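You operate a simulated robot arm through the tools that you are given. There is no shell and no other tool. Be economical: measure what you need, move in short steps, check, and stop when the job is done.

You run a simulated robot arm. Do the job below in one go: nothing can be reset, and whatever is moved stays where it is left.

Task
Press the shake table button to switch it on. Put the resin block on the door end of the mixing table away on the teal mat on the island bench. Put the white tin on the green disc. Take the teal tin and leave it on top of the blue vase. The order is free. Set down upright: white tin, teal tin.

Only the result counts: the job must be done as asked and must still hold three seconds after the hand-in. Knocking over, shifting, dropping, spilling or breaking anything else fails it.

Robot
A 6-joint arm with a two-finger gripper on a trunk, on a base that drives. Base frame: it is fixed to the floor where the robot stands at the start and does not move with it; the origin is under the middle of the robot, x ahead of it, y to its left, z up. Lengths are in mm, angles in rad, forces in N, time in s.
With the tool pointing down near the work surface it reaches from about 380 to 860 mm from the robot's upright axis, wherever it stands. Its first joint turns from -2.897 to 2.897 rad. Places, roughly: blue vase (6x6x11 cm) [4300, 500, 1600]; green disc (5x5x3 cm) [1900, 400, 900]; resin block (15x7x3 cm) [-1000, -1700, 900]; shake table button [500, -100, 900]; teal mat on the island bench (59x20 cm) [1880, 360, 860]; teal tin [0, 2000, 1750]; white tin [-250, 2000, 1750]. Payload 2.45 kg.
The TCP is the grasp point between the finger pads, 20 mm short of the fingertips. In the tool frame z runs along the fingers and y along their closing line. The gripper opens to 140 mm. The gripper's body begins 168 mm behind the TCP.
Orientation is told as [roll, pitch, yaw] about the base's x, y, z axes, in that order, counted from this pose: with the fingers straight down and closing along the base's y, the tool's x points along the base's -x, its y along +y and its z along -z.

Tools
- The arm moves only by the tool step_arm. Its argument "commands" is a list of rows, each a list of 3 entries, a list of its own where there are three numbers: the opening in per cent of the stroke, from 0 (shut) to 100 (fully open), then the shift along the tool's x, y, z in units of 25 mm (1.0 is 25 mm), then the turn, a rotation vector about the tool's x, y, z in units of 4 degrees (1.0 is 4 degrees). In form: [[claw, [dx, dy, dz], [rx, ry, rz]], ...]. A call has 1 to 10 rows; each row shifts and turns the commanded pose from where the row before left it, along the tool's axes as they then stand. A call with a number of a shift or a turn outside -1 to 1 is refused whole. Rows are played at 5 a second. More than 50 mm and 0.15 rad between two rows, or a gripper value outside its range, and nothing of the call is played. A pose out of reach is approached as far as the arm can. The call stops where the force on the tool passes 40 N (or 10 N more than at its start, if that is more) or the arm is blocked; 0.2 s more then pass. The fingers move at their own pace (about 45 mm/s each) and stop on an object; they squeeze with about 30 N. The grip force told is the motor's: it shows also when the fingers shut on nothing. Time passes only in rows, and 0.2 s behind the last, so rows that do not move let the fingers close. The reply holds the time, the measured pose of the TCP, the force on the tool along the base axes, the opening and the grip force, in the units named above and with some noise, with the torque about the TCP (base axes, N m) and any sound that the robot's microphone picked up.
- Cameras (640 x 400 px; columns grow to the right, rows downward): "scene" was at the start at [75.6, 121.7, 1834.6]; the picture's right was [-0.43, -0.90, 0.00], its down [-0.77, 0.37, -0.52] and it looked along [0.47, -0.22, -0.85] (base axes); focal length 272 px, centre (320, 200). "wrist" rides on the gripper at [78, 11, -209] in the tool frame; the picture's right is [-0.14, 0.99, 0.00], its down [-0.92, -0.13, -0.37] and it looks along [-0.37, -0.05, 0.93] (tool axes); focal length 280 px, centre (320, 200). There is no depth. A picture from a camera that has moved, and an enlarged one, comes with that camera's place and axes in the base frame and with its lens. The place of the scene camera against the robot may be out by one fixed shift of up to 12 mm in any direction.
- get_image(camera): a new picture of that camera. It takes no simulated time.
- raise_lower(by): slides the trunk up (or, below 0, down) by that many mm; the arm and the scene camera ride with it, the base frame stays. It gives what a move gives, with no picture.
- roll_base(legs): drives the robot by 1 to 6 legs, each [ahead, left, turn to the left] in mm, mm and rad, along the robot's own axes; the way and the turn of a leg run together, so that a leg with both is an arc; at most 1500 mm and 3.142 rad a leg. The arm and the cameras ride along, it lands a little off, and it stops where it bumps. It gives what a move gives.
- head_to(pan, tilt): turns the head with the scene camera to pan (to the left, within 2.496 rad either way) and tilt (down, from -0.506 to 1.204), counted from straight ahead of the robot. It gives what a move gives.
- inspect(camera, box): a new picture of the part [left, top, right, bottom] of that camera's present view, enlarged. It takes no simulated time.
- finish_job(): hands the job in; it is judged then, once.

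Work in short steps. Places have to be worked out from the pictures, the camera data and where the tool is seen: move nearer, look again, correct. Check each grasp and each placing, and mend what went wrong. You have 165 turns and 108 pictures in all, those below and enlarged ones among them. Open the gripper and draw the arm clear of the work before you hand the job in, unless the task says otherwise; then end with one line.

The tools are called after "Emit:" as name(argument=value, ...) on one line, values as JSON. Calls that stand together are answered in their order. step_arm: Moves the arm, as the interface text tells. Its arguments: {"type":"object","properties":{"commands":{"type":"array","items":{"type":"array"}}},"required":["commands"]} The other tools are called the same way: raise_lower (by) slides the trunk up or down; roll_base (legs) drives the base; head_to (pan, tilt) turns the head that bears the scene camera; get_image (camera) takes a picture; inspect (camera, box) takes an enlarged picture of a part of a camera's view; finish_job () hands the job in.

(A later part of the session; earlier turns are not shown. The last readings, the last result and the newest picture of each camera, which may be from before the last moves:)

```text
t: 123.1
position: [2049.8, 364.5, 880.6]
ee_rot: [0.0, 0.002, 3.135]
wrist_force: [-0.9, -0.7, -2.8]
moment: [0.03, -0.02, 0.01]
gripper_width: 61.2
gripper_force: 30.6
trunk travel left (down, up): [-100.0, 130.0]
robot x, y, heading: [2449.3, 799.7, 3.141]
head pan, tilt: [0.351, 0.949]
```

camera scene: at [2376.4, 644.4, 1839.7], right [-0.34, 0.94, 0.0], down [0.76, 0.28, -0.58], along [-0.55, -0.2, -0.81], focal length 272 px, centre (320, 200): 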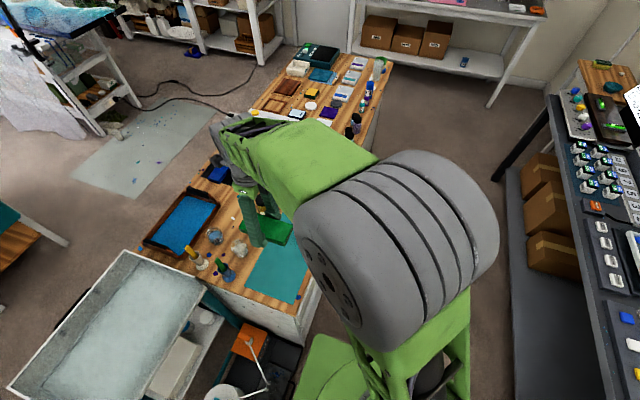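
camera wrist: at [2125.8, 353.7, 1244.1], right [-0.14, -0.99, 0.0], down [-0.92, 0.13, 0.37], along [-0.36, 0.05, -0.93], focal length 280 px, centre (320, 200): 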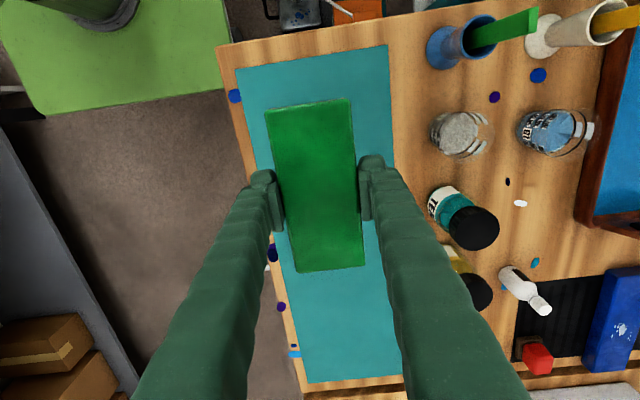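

Emit:
step_arm(commands=[[20, [0, 0, 0.08], [0, 0, 0]]])

Emit:
step_arm(commands=[[20, [0, 0, 0.08], [0, 0, 0]]])

Emit:
inspect(camera="scene", box=[200, 180, 340, 320])

```text
t: 123.5
position: [2049.2, 364.3, 878.3]
ee_rot: [0.001, 0.003, 3.133]
wrist_force: [0.9, -0.3, -2.3]
moment: [-0.05, 0.0, -0.01]
gripper_width: 60.8
gripper_force: 29.9
trunk travel left (down, up): [-100.0, 130.0]
robot x, y, heading: [2448.6, 797.9, 3.138]
head pan, tilt: [0.351, 0.949]
```

```text
t: 123.9
position: [2049.5, 365.1, 876.0]
ee_rot: [0.0, 0.002, 3.135]
wrist_force: [0.0, 0.0, -2.4]
moment: [0.0, 0.02, 0.0]
gripper_width: 60.9
gripper_force: 30.2
trunk travel left (down, up): [-100.0, 130.0]
robot x, y, heading: [2452.8, 800.0, 3.137]
head pan, tilt: [0.351, 0.949]
```

```text
2.86 times, centred on (270, 250) of scene
camera zoom: at [2376.4, 644.8, 1839.7], right [-0.34, 0.94, 0.0], down [0.76, 0.28, -0.58], along [-0.55, -0.2, -0.81], focal length 776 px, centre (463, 57)
```

zoom: 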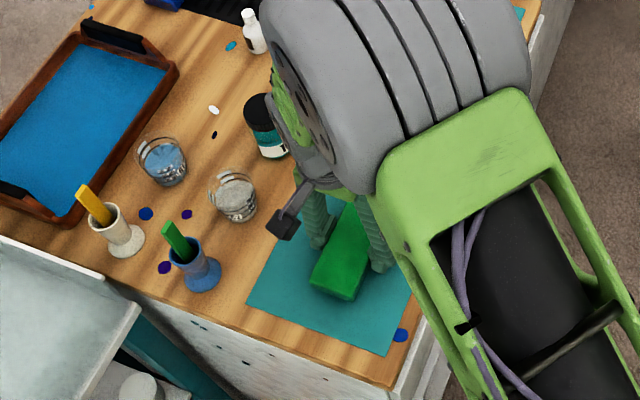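

Nearly down. I'll continue gently.

Emit:
step_arm(commands=[[20, [0, 0, 0.1], [0, 0, 0]], [20, [0, 0, 0.1], [0, 0, 0]]])

Emit:
step_arm(commands=[[20, [0, 0, 0.08], [0, 0, 0]]])

Emit:
step_arm(commands=[[20, [0, 0, 0.08], [0, 0, 0]]])

```text
t: 124.5
position: [2050.5, 364.2, 872.8]
ee_rot: [0.002, -0.001, 3.134]
wrist_force: [1.2, 1.9, 2.3]
moment: [0.09, 0.37, -0.13]
gripper_width: 60.9
gripper_force: 30.1
trunk travel left (down, up): [-100.0, 130.0]
robot x, y, heading: [2449.7, 801.2, 3.135]
head pan, tilt: [0.351, 0.949]
```

```text
t: 124.9
position: [2048.8, 364.5, 871.0]
ee_rot: [0.003, 0.0, 3.135]
wrist_force: [0.1, 3.7, 27.0]
moment: [0.2, -0.54, -0.02]
gripper_width: 61.0
gripper_force: 29.9
trunk travel left (down, up): [-100.0, 130.0]
robot x, y, heading: [2450.0, 798.0, 3.136]
head pan, tilt: [0.351, 0.949]
```

```text
t: 125.3
position: [2049.9, 364.6, 871.5]
ee_rot: [0.004, -0.001, 3.135]
wrist_force: [3.7, 4.8, 18.9]
moment: [0.57, -0.68, -0.02]
gripper_width: 60.8
gripper_force: 30.4
trunk travel left (down, up): [-100.0, 130.0]
robot x, y, heading: [2451.6, 801.0, 3.138]
head pan, tilt: [0.351, 0.949]
stopped in row 1: the force on the tool passed its limit at 41 N (the readings are from after the stop); the commanded pose is now the measured one
```

The block rests on the mat. I'll open and lift straight up.

Emit:
step_arm(commands=[[70, [0, 0, -0.05], [0, 0, 0]], [70, [0, 0, 0], [0, 0, 0]], [70, [0, 0, 0], [0, 0, 0]], [70, [0, 0, -0.5], [0, 0, 0]], [70, [0, 0, -1], [0, 0, 0]], [70, [0, 0, -1], [0, 0, 0]], [70, [0, 0, -1], [0, 0, 0]], [70, [0, 0, -1], [0, 0, 0]], [70, [0, 0, -1], [0, 0, 0]], [70, [0, 0, -1], [0, 0, 0]]])

Emit:
get_image(camera="wrist")

```text
t: 127.5
position: [2049.2, 363.1, 1034.0]
ee_rot: [0.003, -0.001, 3.134]
wrist_force: [0.5, 0.6, -0.3]
moment: [0.02, -0.02, 0.01]
gripper_width: 98.1
gripper_force: 0.1
trunk travel left (down, up): [-100.0, 130.0]
robot x, y, heading: [2452.5, 799.3, 3.138]
head pan, tilt: [0.351, 0.949]
```

```text
77 pictures are left
camera wrist: at [2127.0, 353.8, 1243.7], right [-0.15, -0.99, 0.0], down [-0.92, 0.14, 0.37], along [-0.37, 0.05, -0.93], focal length 280 px, centre (320, 200)
```

wrist: 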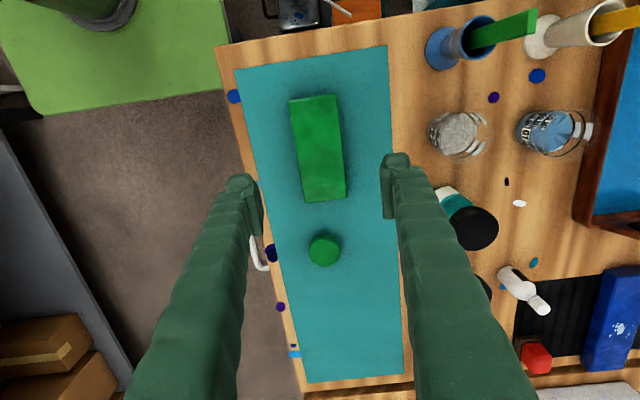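

The block lies well on the mat, and the disc is at about [1900, 376]. Now for the tins: I'll raise the arm and centre it in front of the robot for the drive down the aisle.

Emit:
step_arm(commands=[[70, [0, 0, -1], [0, 0, 0]], [70, [0, 0, -1], [0, 0, 0]], [70, [0, 0, -1], [0, 0, 0]], [70, [0, 0, -1], [0, 0, 0]], [70, [0, 0, -1], [0, 0, 0]], [70, [0, 0, -1], [0, 0, 0]], [70, [0, 0, -1], [0, 0, 0]], [70, [-0.3, -1, 0], [0, 0, 0]], [70, [-0.3, -1, 0], [0, 0, 0]], [70, [-0.3, -1, 0], [0, 0, 0]]])

Emit:
step_arm(commands=[[30, [-0.3, -1, 0], [0, 0, 0]], [30, [-0.3, -1, 0], [0, 0, 0]], [30, [-0.3, -1, 0], [0, 0, 0]], [30, [-0.3, -1, 0], [0, 0, 0]], [30, [-0.3, -1, 0], [0, 0, 0]], [30, [-0.3, -1, 0], [0, 0, 0]], [30, [-0.3, -1, 0], [0, 0, 0]], [30, [0, -1, 0], [0, 0, 0]], [30, [0, -1, 0], [0, 0, 0]], [30, [0, -1, 0], [0, 0, 0]]])

Emit:
step_arm(commands=[[30, [0, -1, 0], [0, 0, 0]], [30, [0, -1, 0], [0, 0, 0]], [30, [0, -1, 0], [0, 0, 0]], [30, [0, -1, 0], [0, 0, 0]]])

Emit:
head_to(pan=0, tilt=0.5)

Emit:
get_image(camera="scene")

```text
t: 129.7
position: [2027.0, 439.5, 1207.2]
ee_rot: [0.004, 0.001, 3.134]
wrist_force: [0.5, -0.3, -0.2]
moment: [-0.04, 0.02, -0.03]
gripper_width: 97.9
gripper_force: 0.0
trunk travel left (down, up): [-100.0, 130.0]
robot x, y, heading: [2452.5, 796.4, 3.142]
head pan, tilt: [0.351, 0.949]
```

```text
t: 131.9
position: [1976.3, 690.8, 1206.2]
ee_rot: [0.003, -0.001, 3.135]
wrist_force: [-0.6, 0.8, -0.7]
moment: [0.01, 0.05, -0.01]
gripper_width: 41.9
gripper_force: 0.1
trunk travel left (down, up): [-100.0, 130.0]
robot x, y, heading: [2452.0, 798.6, 3.135]
head pan, tilt: [0.351, 0.949]
```

```text
t: 132.9
position: [1977.7, 790.6, 1206.9]
ee_rot: [0.003, 0.0, 3.134]
wrist_force: [-0.7, -0.6, 0.5]
moment: [-0.02, -0.01, 0.0]
gripper_width: 42.0
gripper_force: 0.1
trunk travel left (down, up): [-100.0, 130.0]
robot x, y, heading: [2451.1, 797.3, 3.146]
head pan, tilt: [0.351, 0.949]
```

```text
t: 133.8
position: [1976.5, 789.8, 1205.9]
ee_rot: [0.002, 0.0, 3.134]
wrist_force: [0.9, -0.7, 0.2]
moment: [0.02, -0.02, -0.04]
gripper_width: 42.3
gripper_force: 0.0
trunk travel left (down, up): [-100.0, 130.0]
robot x, y, heading: [2456.7, 799.9, 3.137]
head pan, tilt: [0.0, 0.499]
```

```text
76 pictures are left
camera scene: at [2354.0, 670.0, 1877.2], right [0.0, 1.0, 0.0], down [0.48, 0.0, -0.88], along [-0.88, 0.0, -0.48], focal length 272 px, centre (320, 200)
```

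scene: 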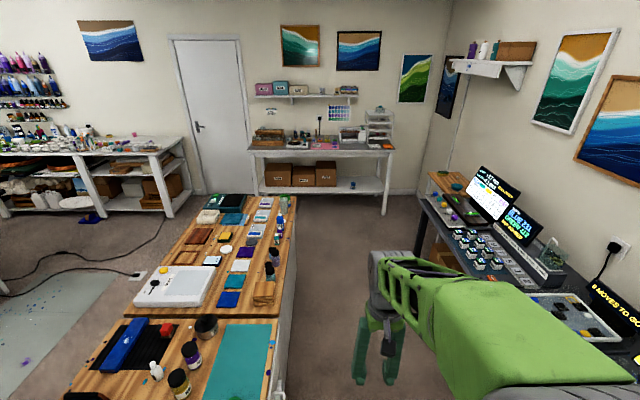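

The aisle is clear between y≈480 and y≈1300 or more. I'll drive along y≈840 to x≈-100 and turn to face +y, towards the shelf.

Emit:
roll_base(legs=[[1500, -45, 0], [1060, 0, 0], [0, 0, -1.57]])

Emit:
head_to(pan=0, tilt=0.2)

Emit:
get_image(camera="scene")

```text
refused: leg 1 is longer than a leg can be; nothing moved
```

```text
t: 134.6
position: [1977.1, 790.1, 1207.0]
ee_rot: [0.001, 0.0, 3.135]
wrist_force: [0.0, -0.3, -1.3]
moment: [0.03, 0.0, -0.03]
gripper_width: 42.0
gripper_force: 0.1
trunk travel left (down, up): [-100.0, 130.0]
robot x, y, heading: [2453.2, 797.6, 3.136]
head pan, tilt: [0.0, 0.201]
```

```text
75 pictures are left
camera scene: at [2351.8, 670.1, 1904.9], right [0.0, 1.0, 0.0], down [0.2, 0.0, -0.98], along [-0.98, 0.0, -0.2], focal length 272 px, centre (320, 200)
```

scene: 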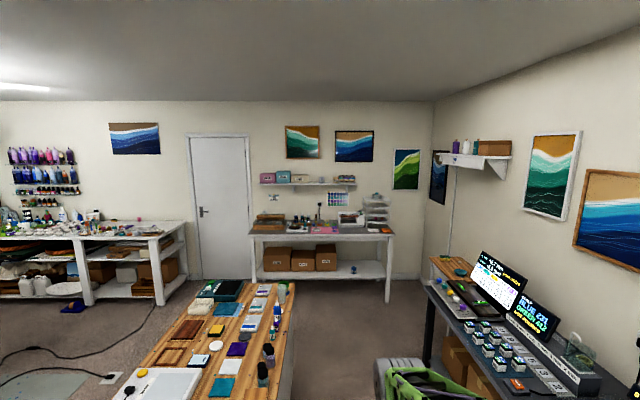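

One leg was a bit too long. I'll split it.

Emit:
roll_base(legs=[[1480, -45, 0], [1080, 0, 0], [0, 0, -1.57]])

Emit:
get_image(camera="scene")

```text
t: 151.0
position: [-119.3, 1326.1, 1207.1]
ee_rot: [0.003, 0.001, 1.56]
wrist_force: [-0.6, -0.3, -0.2]
moment: [0.02, 0.0, 0.02]
gripper_width: 41.8
gripper_force: 0.1
trunk travel left (down, up): [-100.0, 130.0]
robot x, y, heading: [-113.7, 852.7, 1.562]
head pan, tilt: [0.0, 0.201]
```

```text
74 pictures are left
camera scene: at [-246.7, 967.3, 1905.0], right [1.0, -0.01, 0.0], down [0.0, -0.2, -0.98], along [0.01, 0.98, -0.2], focal length 272 px, centre (320, 200)
```

scene: 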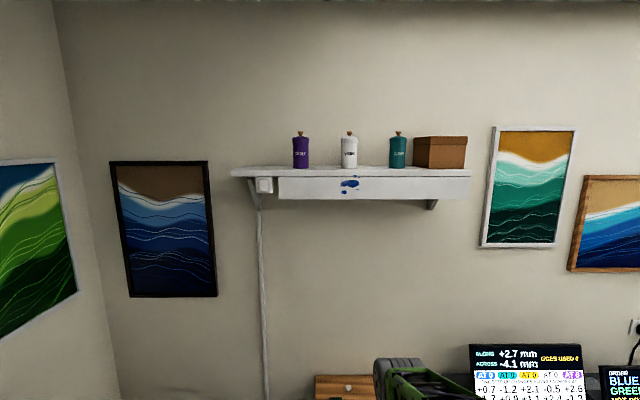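

The tins are clearly visible now. I'll zoom in.

Emit:
inspect(camera="scene", box=[270, 110, 480, 220])

Emit:
head_to(pan=0, tilt=0.85)

Emit:
get_image(camera="scene")

```text
3.05 times, centred on (375, 165) of scene
camera zoom: at [-246.7, 967.3, 1905.0], right [1.0, -0.01, 0.0], down [0.0, -0.2, -0.98], along [0.01, 0.98, -0.2], focal length 828 px, centre (152, 307)
```

zoom: 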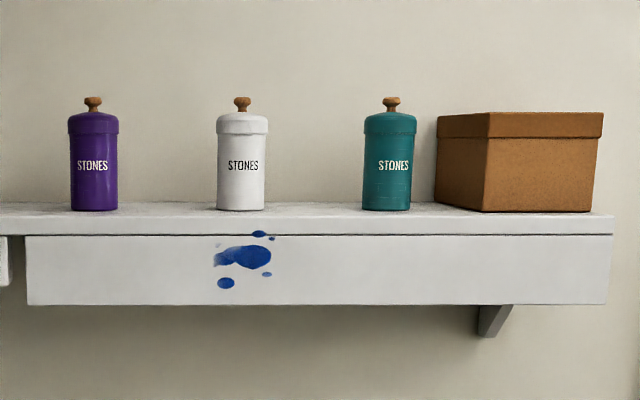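

```text
t: 152.0
position: [-118.4, 1325.8, 1207.2]
ee_rot: [0.001, 0.001, 1.559]
wrist_force: [-0.3, -0.2, 0.0]
moment: [-0.03, -0.05, 0.0]
gripper_width: 41.9
gripper_force: 0.1
trunk travel left (down, up): [-100.0, 130.0]
robot x, y, heading: [-112.4, 853.7, 1.563]
head pan, tilt: [0.0, 0.85]
```

```text
72 pictures are left
camera scene: at [-246.9, 952.3, 1847.3], right [1.0, -0.01, 0.0], down [-0.01, -0.75, -0.66], along [0.0, 0.66, -0.75], focal length 272 px, centre (320, 200)
```

scene: 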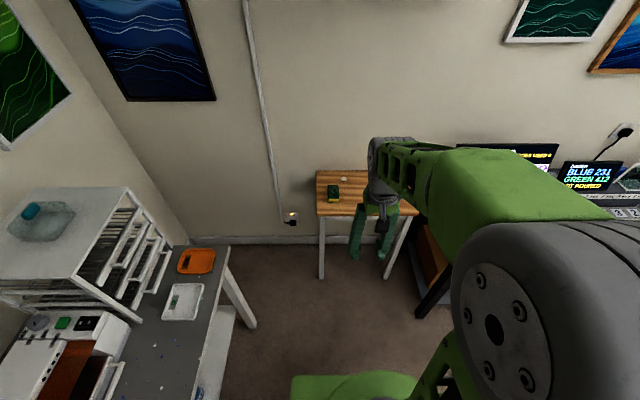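

The shelf top is near z≈1815, with the white tin at x≈-126 and the teal at x≈59, both y≈1990, about 60 mm wide. I'll raise the trunk, extend, and turn the tool to horizontal, pointing forward.

Emit:
raise_lower(by=130)

Emit:
step_arm(commands=[[30, [-1, 0, -1], [0, 0, 0]], [30, [-1, 0, -1], [0, 0, 0]], [30, [-1, 0, -1], [0, 0, 0]], [30, [-1, 0, -1], [0, 0, 0]], [30, [-1, 0, -1], [0, 0, 0]], [30, [-1, 0, -1], [0, 0, 0]]])

Emit:
step_arm(commands=[[70, [0, 0, 0], [0, -1, 0]], [70, [0, 0, 0], [0, -1, 0]], [70, [0, 0, 0], [0, -1, 0]], [70, [0, 0, 0], [0, -1, 0]], [70, [0, 0, 0], [0, -1, 0]], [70, [0, 0, 0], [0, -1, 0]], [70, [0, 0, 0], [0, -1, 0]], [70, [0, 0, 0], [0, -1, 0]], [70, [0, 0, 0], [0, -1, 0]], [70, [0, 0, 0], [0, -1, 0]]])

Emit:
step_arm(commands=[[70, [0, 0, 0], [0, -1, 0]], [70, [0, 0, 0], [0, -1, 0]], [70, [0, 0, 0], [0, -1, 0]], [70, [0, 0, 0], [0, -1, 0]], [70, [0, 0, 0], [0, -1, 0]], [70, [0, 0, 0], [0, -1, 0]], [70, [0, 0, 0], [0, -1, 0]], [70, [0, 0, 0], [0, -1, 0]], [70, [0, 0, 0], [0, -1, 0]], [70, [0, 0, 0], [0, -1, 0]]])

Emit:
step_arm(commands=[[70, [0, 0, 0], [0, -1, 0]], [70, [0, 0, 0], [0, -1, 0]], [70, [0, 0, 0], [0, -0.5, 0]]])

```text
t: 153.6
position: [-118.9, 1326.6, 1336.6]
ee_rot: [0.002, 0.0, 1.56]
wrist_force: [-0.1, 0.6, -0.3]
moment: [0.01, 0.01, -0.01]
gripper_width: 41.9
gripper_force: 0.1
trunk travel left (down, up): [-230.0, 0.0]
robot x, y, heading: [-110.9, 848.1, 1.563]
head pan, tilt: [0.0, 0.85]
```

```text
t: 155.0
position: [-118.4, 1476.6, 1486.4]
ee_rot: [0.002, 0.002, 1.561]
wrist_force: [0.1, 0.1, -0.2]
moment: [-0.05, -0.03, 0.01]
gripper_width: 42.0
gripper_force: 0.1
trunk travel left (down, up): [-230.0, 0.0]
robot x, y, heading: [-112.2, 853.7, 1.565]
head pan, tilt: [0.0, 0.85]
```

```text
t: 157.2
position: [-116.3, 1475.6, 1487.5]
ee_rot: [0.005, -0.7, 1.559]
wrist_force: [0.5, 0.1, 0.1]
moment: [0.02, 0.02, -0.01]
gripper_width: 98.1
gripper_force: 0.0
trunk travel left (down, up): [-230.0, 0.0]
robot x, y, heading: [-109.2, 851.6, 1.567]
head pan, tilt: [0.0, 0.85]
```

```text
t: 159.4
position: [-123.0, 1498.8, 1498.6]
ee_rot: [0.055, -1.327, 1.524]
wrist_force: [1.0, 0.4, -0.2]
moment: [0.0, -0.01, 0.03]
gripper_width: 98.0
gripper_force: 0.0
out of reach, approached as far as the arm can: row 4, 5, 9, 10
trunk travel left (down, up): [-230.0, 0.0]
robot x, y, heading: [-110.8, 852.0, 1.565]
head pan, tilt: [0.0, 0.85]
```

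```text
t: 160.2
position: [-123.0, 1526.8, 1513.3]
ee_rot: [0.203, -1.503, 1.374]
wrist_force: [0.0, -0.4, 0.9]
moment: [-0.01, 0.0, 0.0]
gripper_width: 97.9
gripper_force: 0.1
out of reach, approached as far as the arm can: row 1, 2, 3
trunk travel left (down, up): [-230.0, 0.0]
robot x, y, heading: [-113.3, 850.2, 1.563]
head pan, tilt: [0.0, 0.85]
```

The pose sits close to a limit, probably folded too near. I'll move up and slightly forward to free it.

Emit:
step_arm(commands=[[70, [-1, 0, 0.4], [0, 0, 0]], [70, [-1, 0, 0.4], [0, 0, 0]], [70, [-1, 0, 0.4], [0, 0, 0]], [70, [-1, 0, 0.4], [0, 0, 0]], [70, [-1, 0, 0.4], [0, 0, 0]], [70, [-1, 0, 0.4], [0, 0, 0]]])

Emit:
get_image(camera="wrist")

```text
t: 161.6
position: [-123.5, 1595.6, 1659.5]
ee_rot: [0.208, -1.501, 1.369]
wrist_force: [-0.4, -0.3, -0.5]
moment: [-0.05, 0.03, -0.01]
gripper_width: 97.8
gripper_force: 0.0
trunk travel left (down, up): [-230.0, 0.0]
robot x, y, heading: [-107.9, 852.6, 1.564]
head pan, tilt: [0.0, 0.85]
```

```text
71 pictures are left
camera wrist: at [-133.5, 1383.0, 1596.0], right [-0.99, 0.0, 0.15], down [0.14, -0.3, 0.94], along [0.05, 0.95, 0.3], focal length 280 px, centre (320, 200)
```

wrist: 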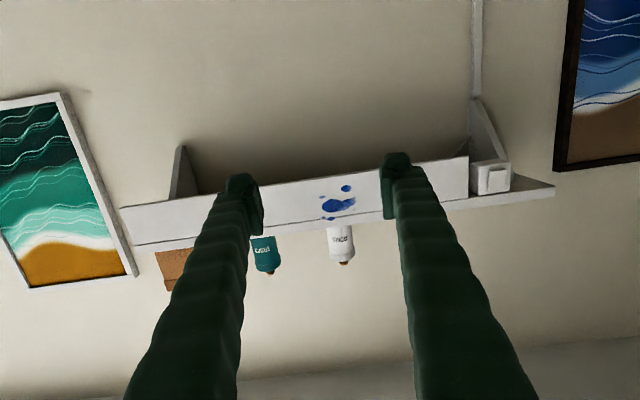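

Both tins are visible in the inverted wrist view. I'll finish the levelling (about 4°) and go up to shelf height while still well in front of it.

Emit:
step_arm(commands=[[70, [-1, 0, 0], [0, -0.5, 0]], [70, [-1, 0, 0], [0, -0.5, 0]], [70, [-1, 0, 0], [0, 0, 0]], [70, [-1, 0, 0], [0, 0, 0]], [70, [-1, 0, 0], [0, 0, 0]], [70, [-1, 0, 0], [0, 0, 0]], [70, [-1, 0, 0], [0, 0, 0]], [70, [-1, 0, 0], [0, 0, 0]]])

Emit:
get_image(camera="wrist")

```text
t: 163.4
position: [-118.9, 1598.3, 1858.5]
ee_rot: [1.768, -1.556, -0.19]
wrist_force: [0.1, 0.5, -0.6]
moment: [0.01, 0.03, 0.01]
gripper_width: 98.2
gripper_force: 0.1
trunk travel left (down, up): [-230.0, 0.0]
robot x, y, heading: [-109.6, 847.7, 1.566]
head pan, tilt: [0.0, 0.85]
```

```text
70 pictures are left
camera wrist: at [-129.8, 1389.7, 1780.5], right [-0.99, -0.01, 0.15], down [0.14, -0.37, 0.92], along [0.05, 0.93, 0.37], focal length 280 px, centre (320, 200)
```

wrist: 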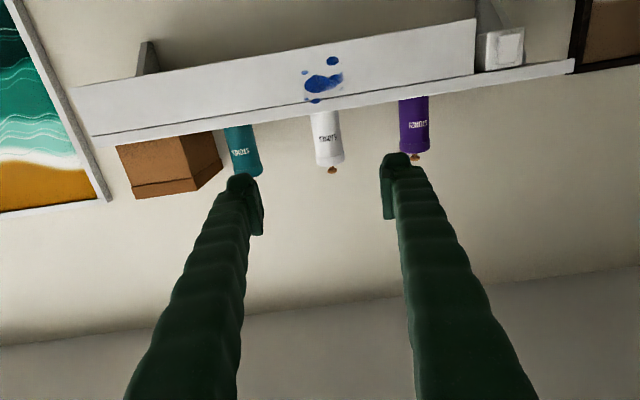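

The white tin is near x≈-135, y≈1990, z 1816–1936. I'll drive 220 mm closer and look again.

Emit:
roll_base(legs=[[220, 0, 0]])

Emit:
get_image(camera="wrist")

Emit:
head_to(pan=0, tilt=0.25)

Emit:
get_image(camera="scene")

```text
t: 165.0
position: [-116.8, 1816.8, 1857.0]
ee_rot: [1.732, -1.557, -0.154]
wrist_force: [-0.5, -0.5, -0.9]
moment: [0.06, -0.01, 0.0]
gripper_width: 97.9
gripper_force: 0.1
trunk travel left (down, up): [-230.0, 0.0]
robot x, y, heading: [-112.9, 1071.1, 1.565]
head pan, tilt: [0.0, 0.85]
```

```text
69 pictures are left
camera wrist: at [-127.8, 1607.9, 1779.6], right [-0.99, -0.01, 0.15], down [0.14, -0.37, 0.92], along [0.05, 0.93, 0.37], focal length 280 px, centre (320, 200)
```

wrist: 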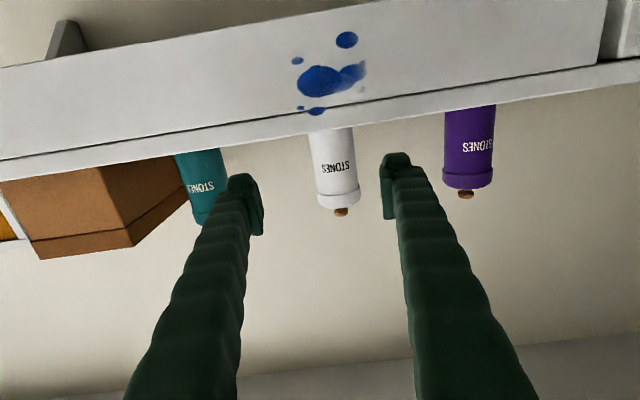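

```text
t: 166.0
position: [-117.7, 1814.6, 1858.1]
ee_rot: [1.792, -1.557, -0.213]
wrist_force: [-0.1, -0.5, 0.8]
moment: [0.01, -0.01, 0.02]
gripper_width: 98.0
gripper_force: 0.1
trunk travel left (down, up): [-230.0, 0.0]
robot x, y, heading: [-109.7, 1072.7, 1.561]
head pan, tilt: [0.0, 0.25]
```

```text
68 pictures are left
camera scene: at [-245.1, 1184.1, 2030.3], right [1.0, -0.01, 0.0], down [0.0, -0.25, -0.97], along [0.01, 0.97, -0.25], focal length 272 px, centre (320, 200)
```

scene: 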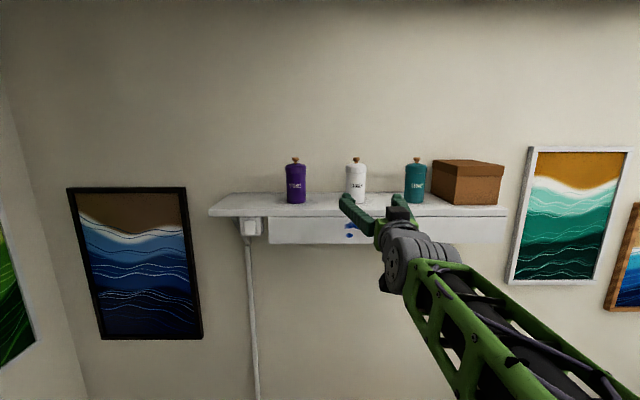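

The white tin's axis is at about x=-137, y≈1988. For the later low placement I want the wrist camera and gripper body kept above the bench, so I'll pitch the tool about 36° down before gripping; a round tin does not mind.

Emit:
step_arm(commands=[[75, [0, 0, 0], [0, 1, 0]], [75, [0, 0, 0], [0, 1, 0]], [75, [0, 0, 0], [0, 1, 0]], [75, [0, 0, 0], [0, 1, 0]], [75, [0, 0, 0], [0, 1, 0]], [75, [0, 0, 0], [0, 1, 0]], [75, [0, 0, 0], [0, 1, 0]], [75, [0, 0, 0], [0, 1, 0]], [75, [0, 0, 0], [0, 1, 0]]])

Emit:
get_image(camera="wrist")

```text
t: 168.0
position: [-116.7, 1816.3, 1856.5]
ee_rot: [0.024, -0.943, 1.558]
wrist_force: [-0.6, -0.4, -0.1]
moment: [-0.02, -0.01, -0.03]
gripper_width: 105.0
gripper_force: 0.1
trunk travel left (down, up): [-230.0, 0.0]
robot x, y, heading: [-108.8, 1066.6, 1.561]
head pan, tilt: [0.0, 0.25]
```

```text
67 pictures are left
camera wrist: at [-125.9, 1601.5, 1917.6], right [-0.99, 0.07, 0.13], down [0.14, 0.24, 0.96], along [0.04, 0.97, -0.25], focal length 280 px, centre (320, 200)
```

wrist: 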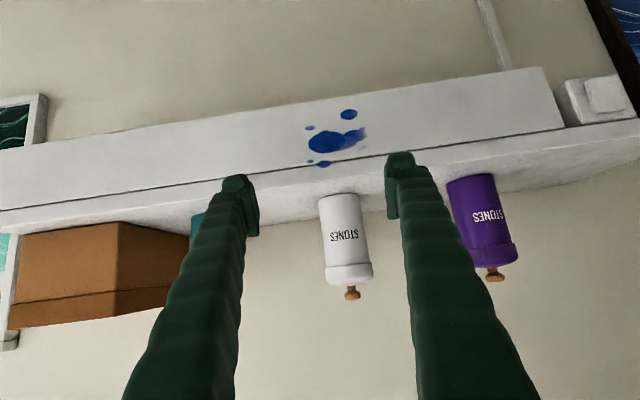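

From this angle the tin's axis is at about (-138, 1988). I'll line up, move partway in, and check.

Emit:
step_arm(commands=[[75, [-0.83, 0.28, 0.78], [0, 0, 0]], [75, [-0.83, 0.28, 0.78], [0, 0, 0]], [75, [-0.83, 0.28, 0.78], [0, 0, 0]], [75, [0, 0, 0], [0, 0, 0]]])

Emit:
get_image(camera="wrist")

Emit:
inspect(camera="scene", box=[260, 120, 520, 280])

```text
t: 169.0
position: [-136.2, 1888.1, 1869.4]
ee_rot: [0.024, -0.947, 1.556]
wrist_force: [0.3, -0.1, 0.2]
moment: [0.02, 0.03, 0.0]
gripper_width: 105.1
gripper_force: 0.1
out of reach, approached as far as the arm can: row 3
trunk travel left (down, up): [-230.0, 0.0]
robot x, y, heading: [-108.2, 1069.8, 1.561]
head pan, tilt: [0.0, 0.25]
```

```text
66 pictures are left
camera wrist: at [-146.5, 1673.3, 1928.2], right [-0.99, 0.07, 0.13], down [0.14, 0.24, 0.96], along [0.04, 0.97, -0.25], focal length 280 px, centre (320, 200)
```

wrist: 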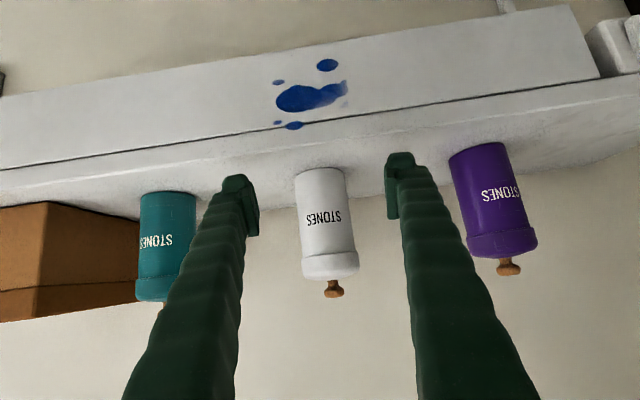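

```text
2.46 times, centred on (390, 200) of scene
camera zoom: at [-244.7, 1180.6, 2030.7], right [1.0, -0.01, 0.0], down [0.0, -0.24, -0.97], along [0.01, 0.97, -0.24], focal length 669 px, centre (148, 200)
```

zoom: 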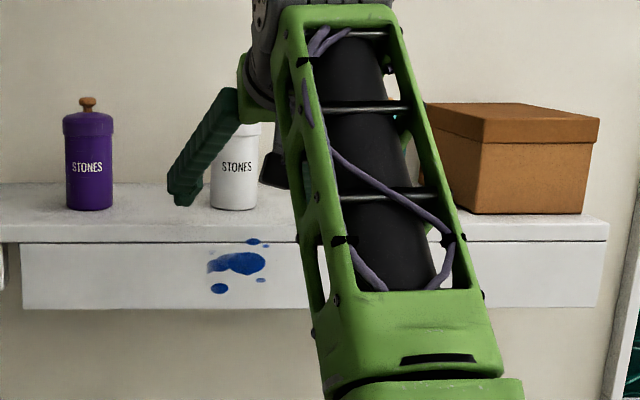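

The arm is at its reach limit. I'll pull it back 160 mm and drive the base 200 mm closer.

Emit:
step_arm(commands=[[75, [0.588, 0, -0.809], [0, 0, 0]], [75, [0.588, 0, -0.809], [0, 0, 0]], [75, [0.588, 0, -0.809], [0, 0, 0]], [75, [0.588, 0, -0.809], [0, 0, 0]], [75, [0.588, 0, -0.809], [0, 0, 0]], [75, [0.588, 0, -0.809], [0, 0, 0]], [75, [0.3, 0, -0.4], [0, 0, 0]]])

Emit:
roll_base(legs=[[190, 0, 0]])

Emit:
get_image(camera="wrist")

```text
t: 170.6
position: [-136.5, 1729.0, 1866.2]
ee_rot: [0.024, -0.944, 1.558]
wrist_force: [-0.1, 0.3, 0.0]
moment: [-0.01, 0.02, 0.02]
gripper_width: 105.2
gripper_force: 0.1
trunk travel left (down, up): [-230.0, 0.0]
robot x, y, heading: [-111.8, 1067.2, 1.563]
head pan, tilt: [0.0, 0.25]
```

```text
t: 172.2
position: [-136.7, 1918.2, 1864.8]
ee_rot: [0.024, -0.943, 1.559]
wrist_force: [0.0, 0.4, -0.3]
moment: [-0.01, 0.0, 0.01]
gripper_width: 104.8
gripper_force: 0.1
trunk travel left (down, up): [-230.0, 0.0]
robot x, y, heading: [-107.5, 1257.5, 1.562]
head pan, tilt: [0.0, 0.25]
```

```text
64 pictures are left
camera wrist: at [-144.4, 1704.0, 1925.6], right [-0.99, 0.07, 0.13], down [0.14, 0.24, 0.96], along [0.04, 0.97, -0.25], focal length 280 px, centre (320, 200)
```

wrist: 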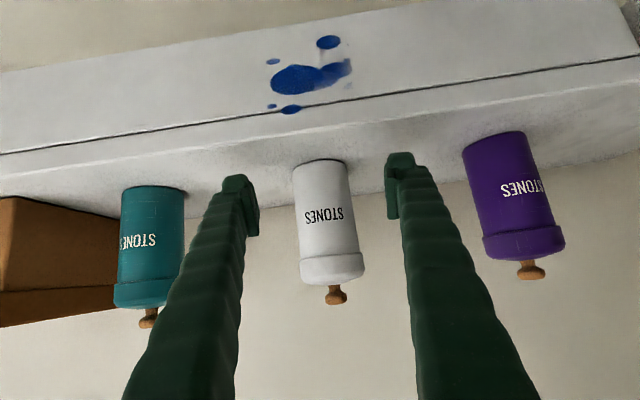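

The tin is centred between the fingers. I'll move in 72 mm and slightly up, then view before closing.

Emit:
step_arm(commands=[[75, [-0.49, 0.03, 0.535], [0, 0, 0]], [75, [-0.49, 0.03, 0.535], [0, 0, 0]], [75, [-0.49, 0.03, 0.535], [0, 0, 0]], [75, [-0.49, 0.03, 0.535], [0, 0, 0]], [75, [0, 0, 0], [0, 0, 0]]])

Emit:
get_image(camera="wrist")

```text
t: 173.4
position: [-137.8, 1987.4, 1876.8]
ee_rot: [0.024, -0.946, 1.559]
wrist_force: [-0.6, -0.7, 0.2]
moment: [0.0, -0.03, 0.02]
gripper_width: 105.2
gripper_force: 0.0
trunk travel left (down, up): [-230.0, 0.0]
robot x, y, heading: [-109.2, 1255.6, 1.564]
head pan, tilt: [0.0, 0.25]
```

```text
63 pictures are left
camera wrist: at [-147.1, 1773.7, 1935.3], right [-0.99, 0.07, 0.13], down [0.14, 0.24, 0.96], along [0.04, 0.97, -0.25], focal length 280 px, centre (320, 200)
```

wrist: 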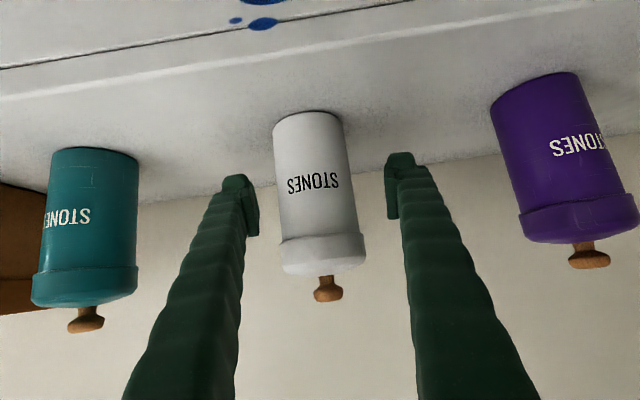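

A small correction first (3 mm sideways, 7 mm deeper), then I'll close on the tin.

Emit:
step_arm(commands=[[75, [-0.15, -0.12, 0.22], [0, 0, 0]], [45, [0, 0, 0], [0, 0, 0]], [30, [0, 0, 0], [0, 0, 0]], [20, [0, 0, 0], [0, 0, 0]], [20, [0, 0, 0], [0, 0, 0]], [20, [0, 0, 0], [0, 0, 0]], [20, [0, 0, 0], [0, 0, 0]]])

Emit:
get_image(camera="wrist")

```text
t: 175.0
position: [-135.9, 1995.7, 1873.9]
ee_rot: [0.024, -0.943, 1.557]
wrist_force: [0.3, 0.1, -0.2]
moment: [-0.03, 0.01, 0.01]
gripper_width: 59.9
gripper_force: 30.0
trunk travel left (down, up): [-230.0, 0.0]
robot x, y, heading: [-107.7, 1259.4, 1.563]
head pan, tilt: [0.0, 0.25]
```

```text
62 pictures are left
camera wrist: at [-144.7, 1781.5, 1934.2], right [-0.99, 0.07, 0.13], down [0.14, 0.24, 0.96], along [0.04, 0.97, -0.25], focal length 280 px, centre (320, 200)
```

wrist: 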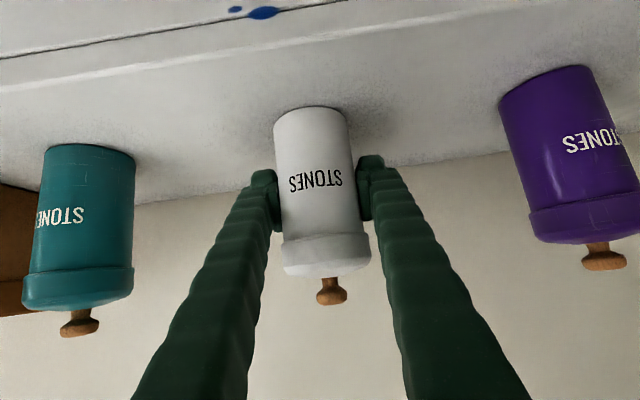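

The white tin is gripped at 60 mm. I'll lift it straight up 50 mm, then back the base away from the shelf.

Emit:
step_arm(commands=[[20, [-0.4, 0, -0.294], [0, 0, 0]], [20, [-0.809, 0, -0.588], [0, 0, 0]], [20, [-0.5, 0, -0.36], [0, 0, 0]], [20, [0, 0, 0], [0, 0, 0]]])

Emit:
get_image(camera="wrist")

```text
t: 176.0
position: [-134.7, 1992.8, 1924.0]
ee_rot: [0.025, -0.947, 1.556]
wrist_force: [0.8, 0.2, -0.4]
moment: [0.05, -0.01, 0.01]
gripper_width: 59.9
gripper_force: 30.0
out of reach, approached as far as the arm can: row 3
trunk travel left (down, up): [-230.0, 0.0]
robot x, y, heading: [-106.5, 1256.2, 1.563]
head pan, tilt: [0.0, 0.25]
```

```text
61 pictures are left
camera wrist: at [-143.9, 1778.2, 1984.6], right [-0.99, 0.07, 0.13], down [0.14, 0.24, 0.96], along [0.04, 0.97, -0.25], focal length 280 px, centre (320, 200)
```

wrist: 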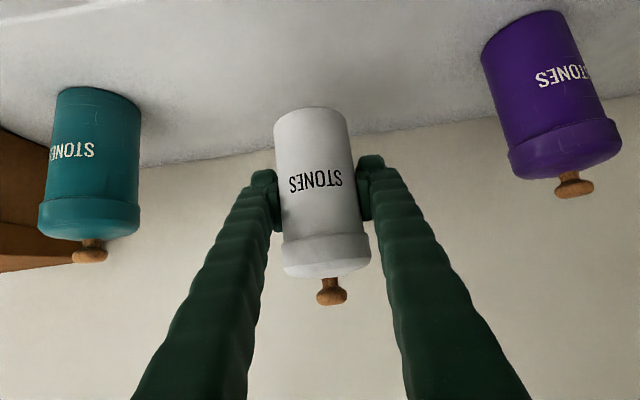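

The tin is lifted. I'll back away 400 mm and turn to face +x, towards the aisle.

Emit:
roll_base(legs=[[-400, 0, 0], [0, 0, -1.563]])

Emit:
raise_lower(by=-130)

Emit:
step_arm(commands=[[20, [0.8, 0, 0.588], [0, 0, 0]], [20, [0.8, 0, 0.588], [0, 0, 0]], [20, [0.8, 0, 0.588], [0, 0, 0]], [20, [0.8, 0, 0.588], [0, 0, 0]], [20, [0.8, 0, 0.588], [0, 0, 0]], [20, [0.8, 0, 0.588], [0, 0, 0]], [20, [0.8, 0, 0.588], [0, 0, 0]], [20, [0.8, 0, 0.588], [0, 0, 0]], [20, [0.8, 0, 0.588], [0, 0, 0]], [20, [0.8, 0, 0.588], [0, 0, 0]]])

Emit:
get_image(camera="wrist")

```text
t: 182.2
position: [626.3, 908.3, 1924.4]
ee_rot: [0.025, -0.945, 0.02]
wrist_force: [1.7, 0.2, -1.8]
moment: [0.0, -0.02, -0.01]
gripper_width: 59.7
gripper_force: 29.7
trunk travel left (down, up): [-230.0, 0.0]
robot x, y, heading: [-111.1, 858.5, 0.026]
head pan, tilt: [0.0, 0.25]
```

```text
t: 183.8
position: [624.8, 908.8, 1794.0]
ee_rot: [0.025, -0.944, 0.019]
wrist_force: [0.7, 0.5, -1.4]
moment: [-0.01, -0.02, -0.01]
gripper_width: 59.8
gripper_force: 30.0
trunk travel left (down, up): [-100.0, 130.0]
robot x, y, heading: [-110.6, 856.8, 0.024]
head pan, tilt: [0.0, 0.25]
```

```text
t: 186.0
position: [629.0, 911.2, 1546.6]
ee_rot: [0.025, -0.945, 0.02]
wrist_force: [-0.9, 0.0, -0.7]
moment: [0.0, -0.08, -0.02]
gripper_width: 59.7
gripper_force: 29.6
trunk travel left (down, up): [-100.0, 130.0]
robot x, y, heading: [-110.8, 858.3, 0.024]
head pan, tilt: [0.0, 0.25]
```

```text
60 pictures are left
camera wrist: at [413.1, 914.3, 1605.8], right [0.04, 0.99, 0.13], down [0.24, -0.13, 0.96], along [0.97, -0.01, -0.25], focal length 280 px, centre (320, 200)
```

wrist: 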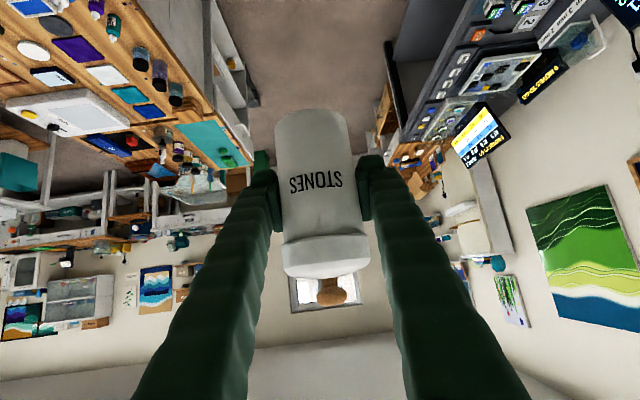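

The aisle ahead is open. I'll drive to about [1340, 845].

Emit:
roll_base(legs=[[0, 0, -0.024], [1450, -10, 0]])

Emit:
head_to(pan=-0.6, tilt=0.85)

Emit:
get_image(camera="scene")

```text
t: 193.6
position: [2094.2, 878.3, 1545.7]
ee_rot: [0.023, -0.944, -0.007]
wrist_force: [0.4, -0.6, -1.2]
moment: [-0.01, -0.02, -0.02]
gripper_width: 59.6
gripper_force: 29.6
trunk travel left (down, up): [-100.0, 130.0]
robot x, y, heading: [1352.0, 847.7, -0.002]
head pan, tilt: [0.0, 0.25]
```

```text
t: 194.6
position: [2092.2, 878.8, 1546.3]
ee_rot: [0.025, -0.947, -0.008]
wrist_force: [-0.5, -0.1, -1.3]
moment: [-0.03, 0.0, 0.03]
gripper_width: 59.8
gripper_force: 29.8
trunk travel left (down, up): [-100.0, 130.0]
robot x, y, heading: [1352.0, 845.8, -0.001]
head pan, tilt: [-0.6, 0.85]
```

```text
59 pictures are left
camera scene: at [1430.7, 951.9, 1847.3], right [-0.57, -0.82, 0.0], down [-0.62, 0.43, -0.66], along [0.54, -0.37, -0.75], focal length 272 px, centre (320, 200)
```

scene: 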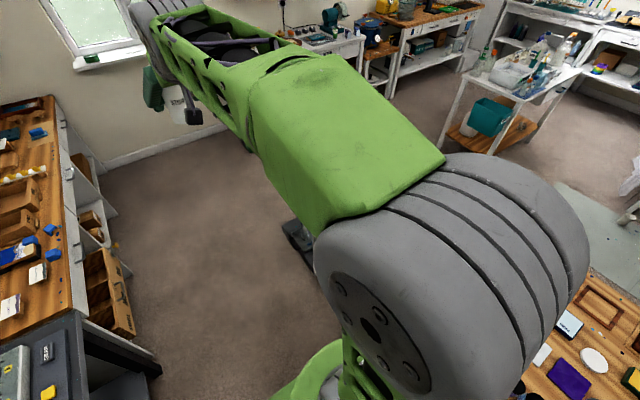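

Now I'll swing the tin over the bench towards the disc, staying well above everything.

Emit:
step_arm(commands=[[20, [0.825, -0.958, 0.148], [0, 0, 0]], [20, [0.825, -0.958, 0.148], [0, 0, 0]], [20, [0.825, -0.958, 0.148], [0, 0, 0]], [20, [0.825, -0.958, 0.148], [0, 0, 0]], [20, [0.825, -0.958, 0.148], [0, 0, 0]], [20, [0.825, -0.958, 0.148], [0, 0, 0]], [20, [0.825, -0.958, 0.148], [0, 0, 0]], [20, [0.825, -0.958, 0.148], [0, 0, 0]], [20, [0.825, -0.958, 0.148], [0, 0, 0]], [20, [0.825, -0.958, 0.148], [0, 0, 0]]])

Emit:
step_arm(commands=[[20, [0.825, -0.958, 0.148], [0, 0, 0]], [20, [0.825, -0.958, 0.148], [0, 0, 0]], [20, [0.825, -0.958, 0.148], [0, 0, 0]], [20, [0.825, -0.958, 0.148], [0, 0, 0]], [20, [0.825, -0.958, 0.148], [0, 0, 0]], [20, [0.825, -0.958, 0.148], [0, 0, 0]], [20, [0.825, -0.958, 0.148], [0, 0, 0]], [20, [0.825, -0.958, 0.148], [0, 0, 0]], [20, [0.825, -0.958, 0.148], [0, 0, 0]]])

Emit:
get_image(camera="wrist")

```text
t: 196.8
position: [2004.5, 639.9, 1352.9]
ee_rot: [0.024, -0.942, -0.008]
wrist_force: [0.1, -0.5, -1.4]
moment: [0.03, 0.03, 0.06]
gripper_width: 59.9
gripper_force: 30.2
trunk travel left (down, up): [-100.0, 130.0]
robot x, y, heading: [1352.5, 844.4, -0.006]
head pan, tilt: [-0.6, 0.85]
```

```text
t: 198.8
position: [1925.8, 425.5, 1180.5]
ee_rot: [0.025, -0.946, -0.007]
wrist_force: [-1.1, -0.1, -0.5]
moment: [0.01, -0.01, 0.03]
gripper_width: 59.7
gripper_force: 30.0
trunk travel left (down, up): [-100.0, 130.0]
robot x, y, heading: [1351.4, 845.7, 0.0]
head pan, tilt: [-0.6, 0.85]
```

```text
58 pictures are left
camera wrist: at [1709.8, 434.1, 1239.9], right [0.07, 0.99, 0.13], down [0.24, -0.14, 0.96], along [0.97, -0.04, -0.25], focal length 280 px, centre (320, 200)
```

wrist: 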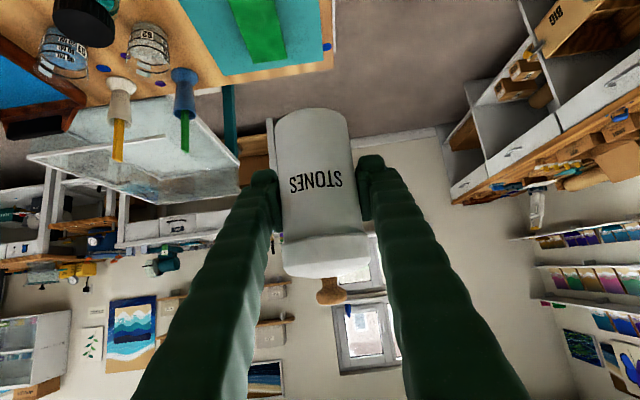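

The wrist camera can't see the disc at this pitch, so I'll use the scene camera.

Emit:
head_to(pan=-0.75, tilt=0.9)

Emit:
get_image(camera="scene")

```text
t: 199.5
position: [1925.6, 426.4, 1180.2]
ee_rot: [0.024, -0.948, -0.01]
wrist_force: [1.3, 0.3, -1.1]
moment: [-0.02, -0.05, 0.02]
gripper_width: 59.6
gripper_force: 29.5
trunk travel left (down, up): [-100.0, 130.0]
robot x, y, heading: [1352.3, 845.2, -0.003]
head pan, tilt: [-0.75, 0.901]
```

```text
57 pictures are left
camera scene: at [1421.3, 944.3, 1843.4], right [-0.68, -0.73, 0.0], down [-0.57, 0.54, -0.62], along [0.45, -0.43, -0.78], focal length 272 px, centre (320, 200)
```

scene: 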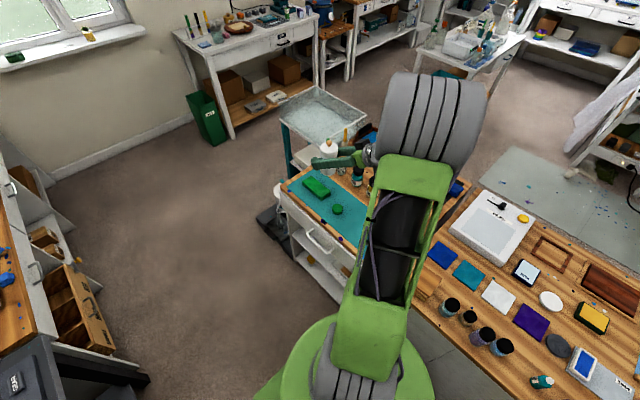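

The scene camera sees disc, block and tin together. I'll zoom in for precision.

Emit:
inspect(camera="scene", box=[270, 130, 398, 230])

```text
4.00 times, centred on (334, 180) of scene
camera zoom: at [1421.3, 944.3, 1843.4], right [-0.68, -0.73, 0.0], down [-0.57, 0.54, -0.62], along [0.45, -0.43, -0.78], focal length 1087 px, centre (264, 280)
```

zoom: 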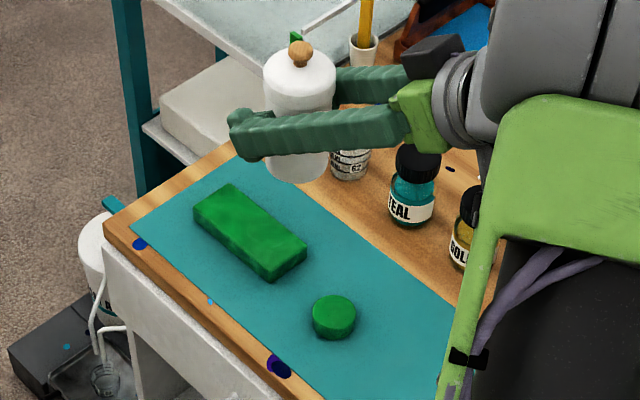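

Block at (2053, 364) and disc at about (1896, 381) agree between the cameras within a few mm. I'll lower the tin to about 45 mm above the disc and compare visually.

Emit:
step_arm(commands=[[20, [0.897, -0.225, 0.466], [0, 0, 0]], [20, [0.897, -0.225, 0.466], [0, 0, 0]], [20, [0.897, -0.225, 0.466], [0, 0, 0]], [20, [0.897, -0.225, 0.466], [0, 0, 0]], [20, [0.897, -0.225, 0.466], [0, 0, 0]], [20, [0.897, -0.225, 0.466], [0, 0, 0]], [20, [0.897, -0.225, 0.466], [0, 0, 0]], [20, [0.897, -0.225, 0.466], [0, 0, 0]], [20, [0, 0, 0], [0, 0, 0]]])

Emit:
inspect(camera="scene", box=[270, 130, 398, 230])

Emit:
get_image(camera="wrist")

```text
t: 201.5
position: [1896.5, 385.4, 980.6]
ee_rot: [0.022, -0.946, -0.009]
wrist_force: [-0.3, 0.2, -1.2]
moment: [0.02, -0.02, 0.01]
gripper_width: 59.7
gripper_force: 30.0
trunk travel left (down, up): [-100.0, 130.0]
robot x, y, heading: [1351.6, 842.6, -0.006]
head pan, tilt: [-0.75, 0.901]
```

```text
4.00 times, centred on (334, 180) of scene
camera zoom: at [1421.2, 944.5, 1843.4], right [-0.68, -0.73, 0.0], down [-0.57, 0.54, -0.62], along [0.45, -0.43, -0.78], focal length 1087 px, centre (264, 280)
```

zoom: 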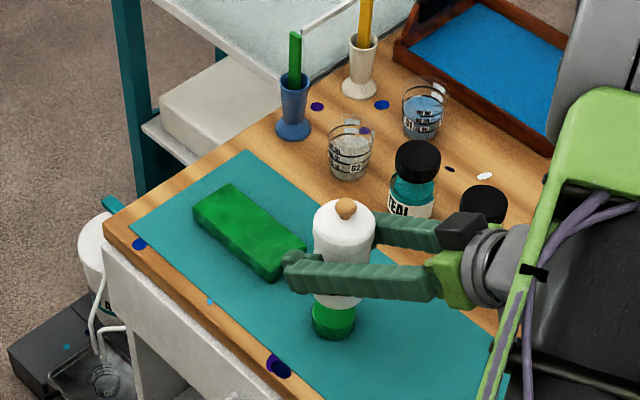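

```text
54 pictures are left
camera wrist: at [1681.0, 393.8, 1039.8], right [0.07, 0.99, 0.13], down [0.24, -0.14, 0.96], along [0.97, -0.04, -0.25], focal length 280 px, centre (320, 200)
```

wrist: 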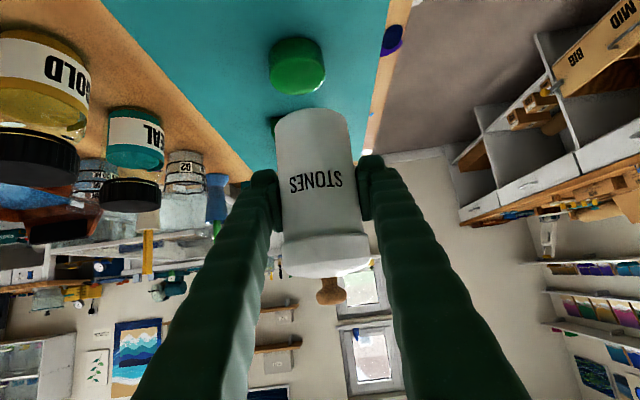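

I'll zoom in on the disc and tin bottom in the wrist view.

Emit:
inspect(camera="wrist", box=[240, 20, 400, 120])

```text
4.00 times, centred on (320, 70) of wrist
camera zoom: at [1681.0, 393.8, 1039.8], right [0.07, 0.99, 0.13], down [0.24, -0.14, 0.96], along [0.97, -0.04, -0.25], focal length 1122 px, centre (320, 720)
```

zoom: 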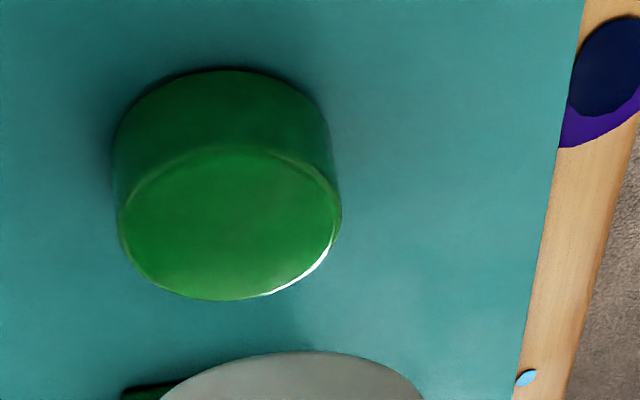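

The disc is at (1893, 379) with its top at z≈870; the tin's bottom is at about 921. I'll correct by (-3, -7) mm and lower to about 13 mm above, then check.

Emit:
step_arm(commands=[[20, [0.65, -0.14, 0.4], [0, 0, 0]], [20, [0.65, -0.14, 0.4], [0, 0, 0]], [20, [0, 0, 0], [0, 0, 0]]])

Emit:
inspect(camera="wrist", box=[240, 40, 400, 140])

Emit:
inspect(camera="scene", box=[302, 170, 382, 220])

```text
t: 202.3
position: [1893.9, 378.7, 942.6]
ee_rot: [0.024, -0.945, -0.009]
wrist_force: [-0.1, -0.9, -0.9]
moment: [0.02, -0.04, -0.01]
gripper_width: 59.4
gripper_force: 30.2
trunk travel left (down, up): [-100.0, 130.0]
robot x, y, heading: [1349.1, 844.4, -0.004]
head pan, tilt: [-0.75, 0.901]
```

```text
4.00 times, centred on (320, 90) of wrist
camera zoom: at [1677.8, 387.1, 1002.6], right [0.07, 0.99, 0.12], down [0.24, -0.14, 0.96], along [0.97, -0.04, -0.25], focal length 1122 px, centre (320, 640)
```

zoom: 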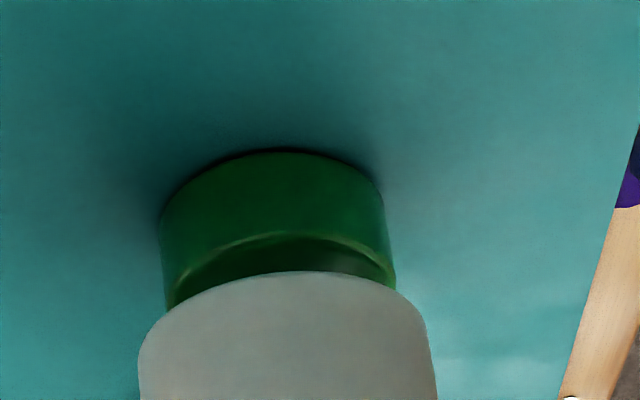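

```text
8.00 times, centred on (342, 195) of scene
camera zoom: at [1421.2, 944.5, 1843.4], right [-0.68, -0.73, 0.0], down [-0.57, 0.54, -0.62], along [0.45, -0.43, -0.78], focal length 2174 px, centre (144, 240)
```

zoom: 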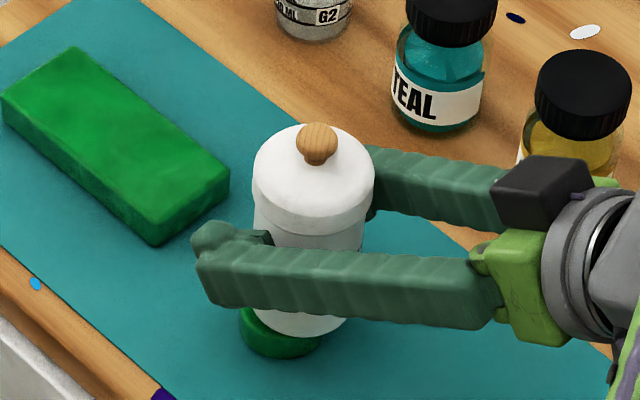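

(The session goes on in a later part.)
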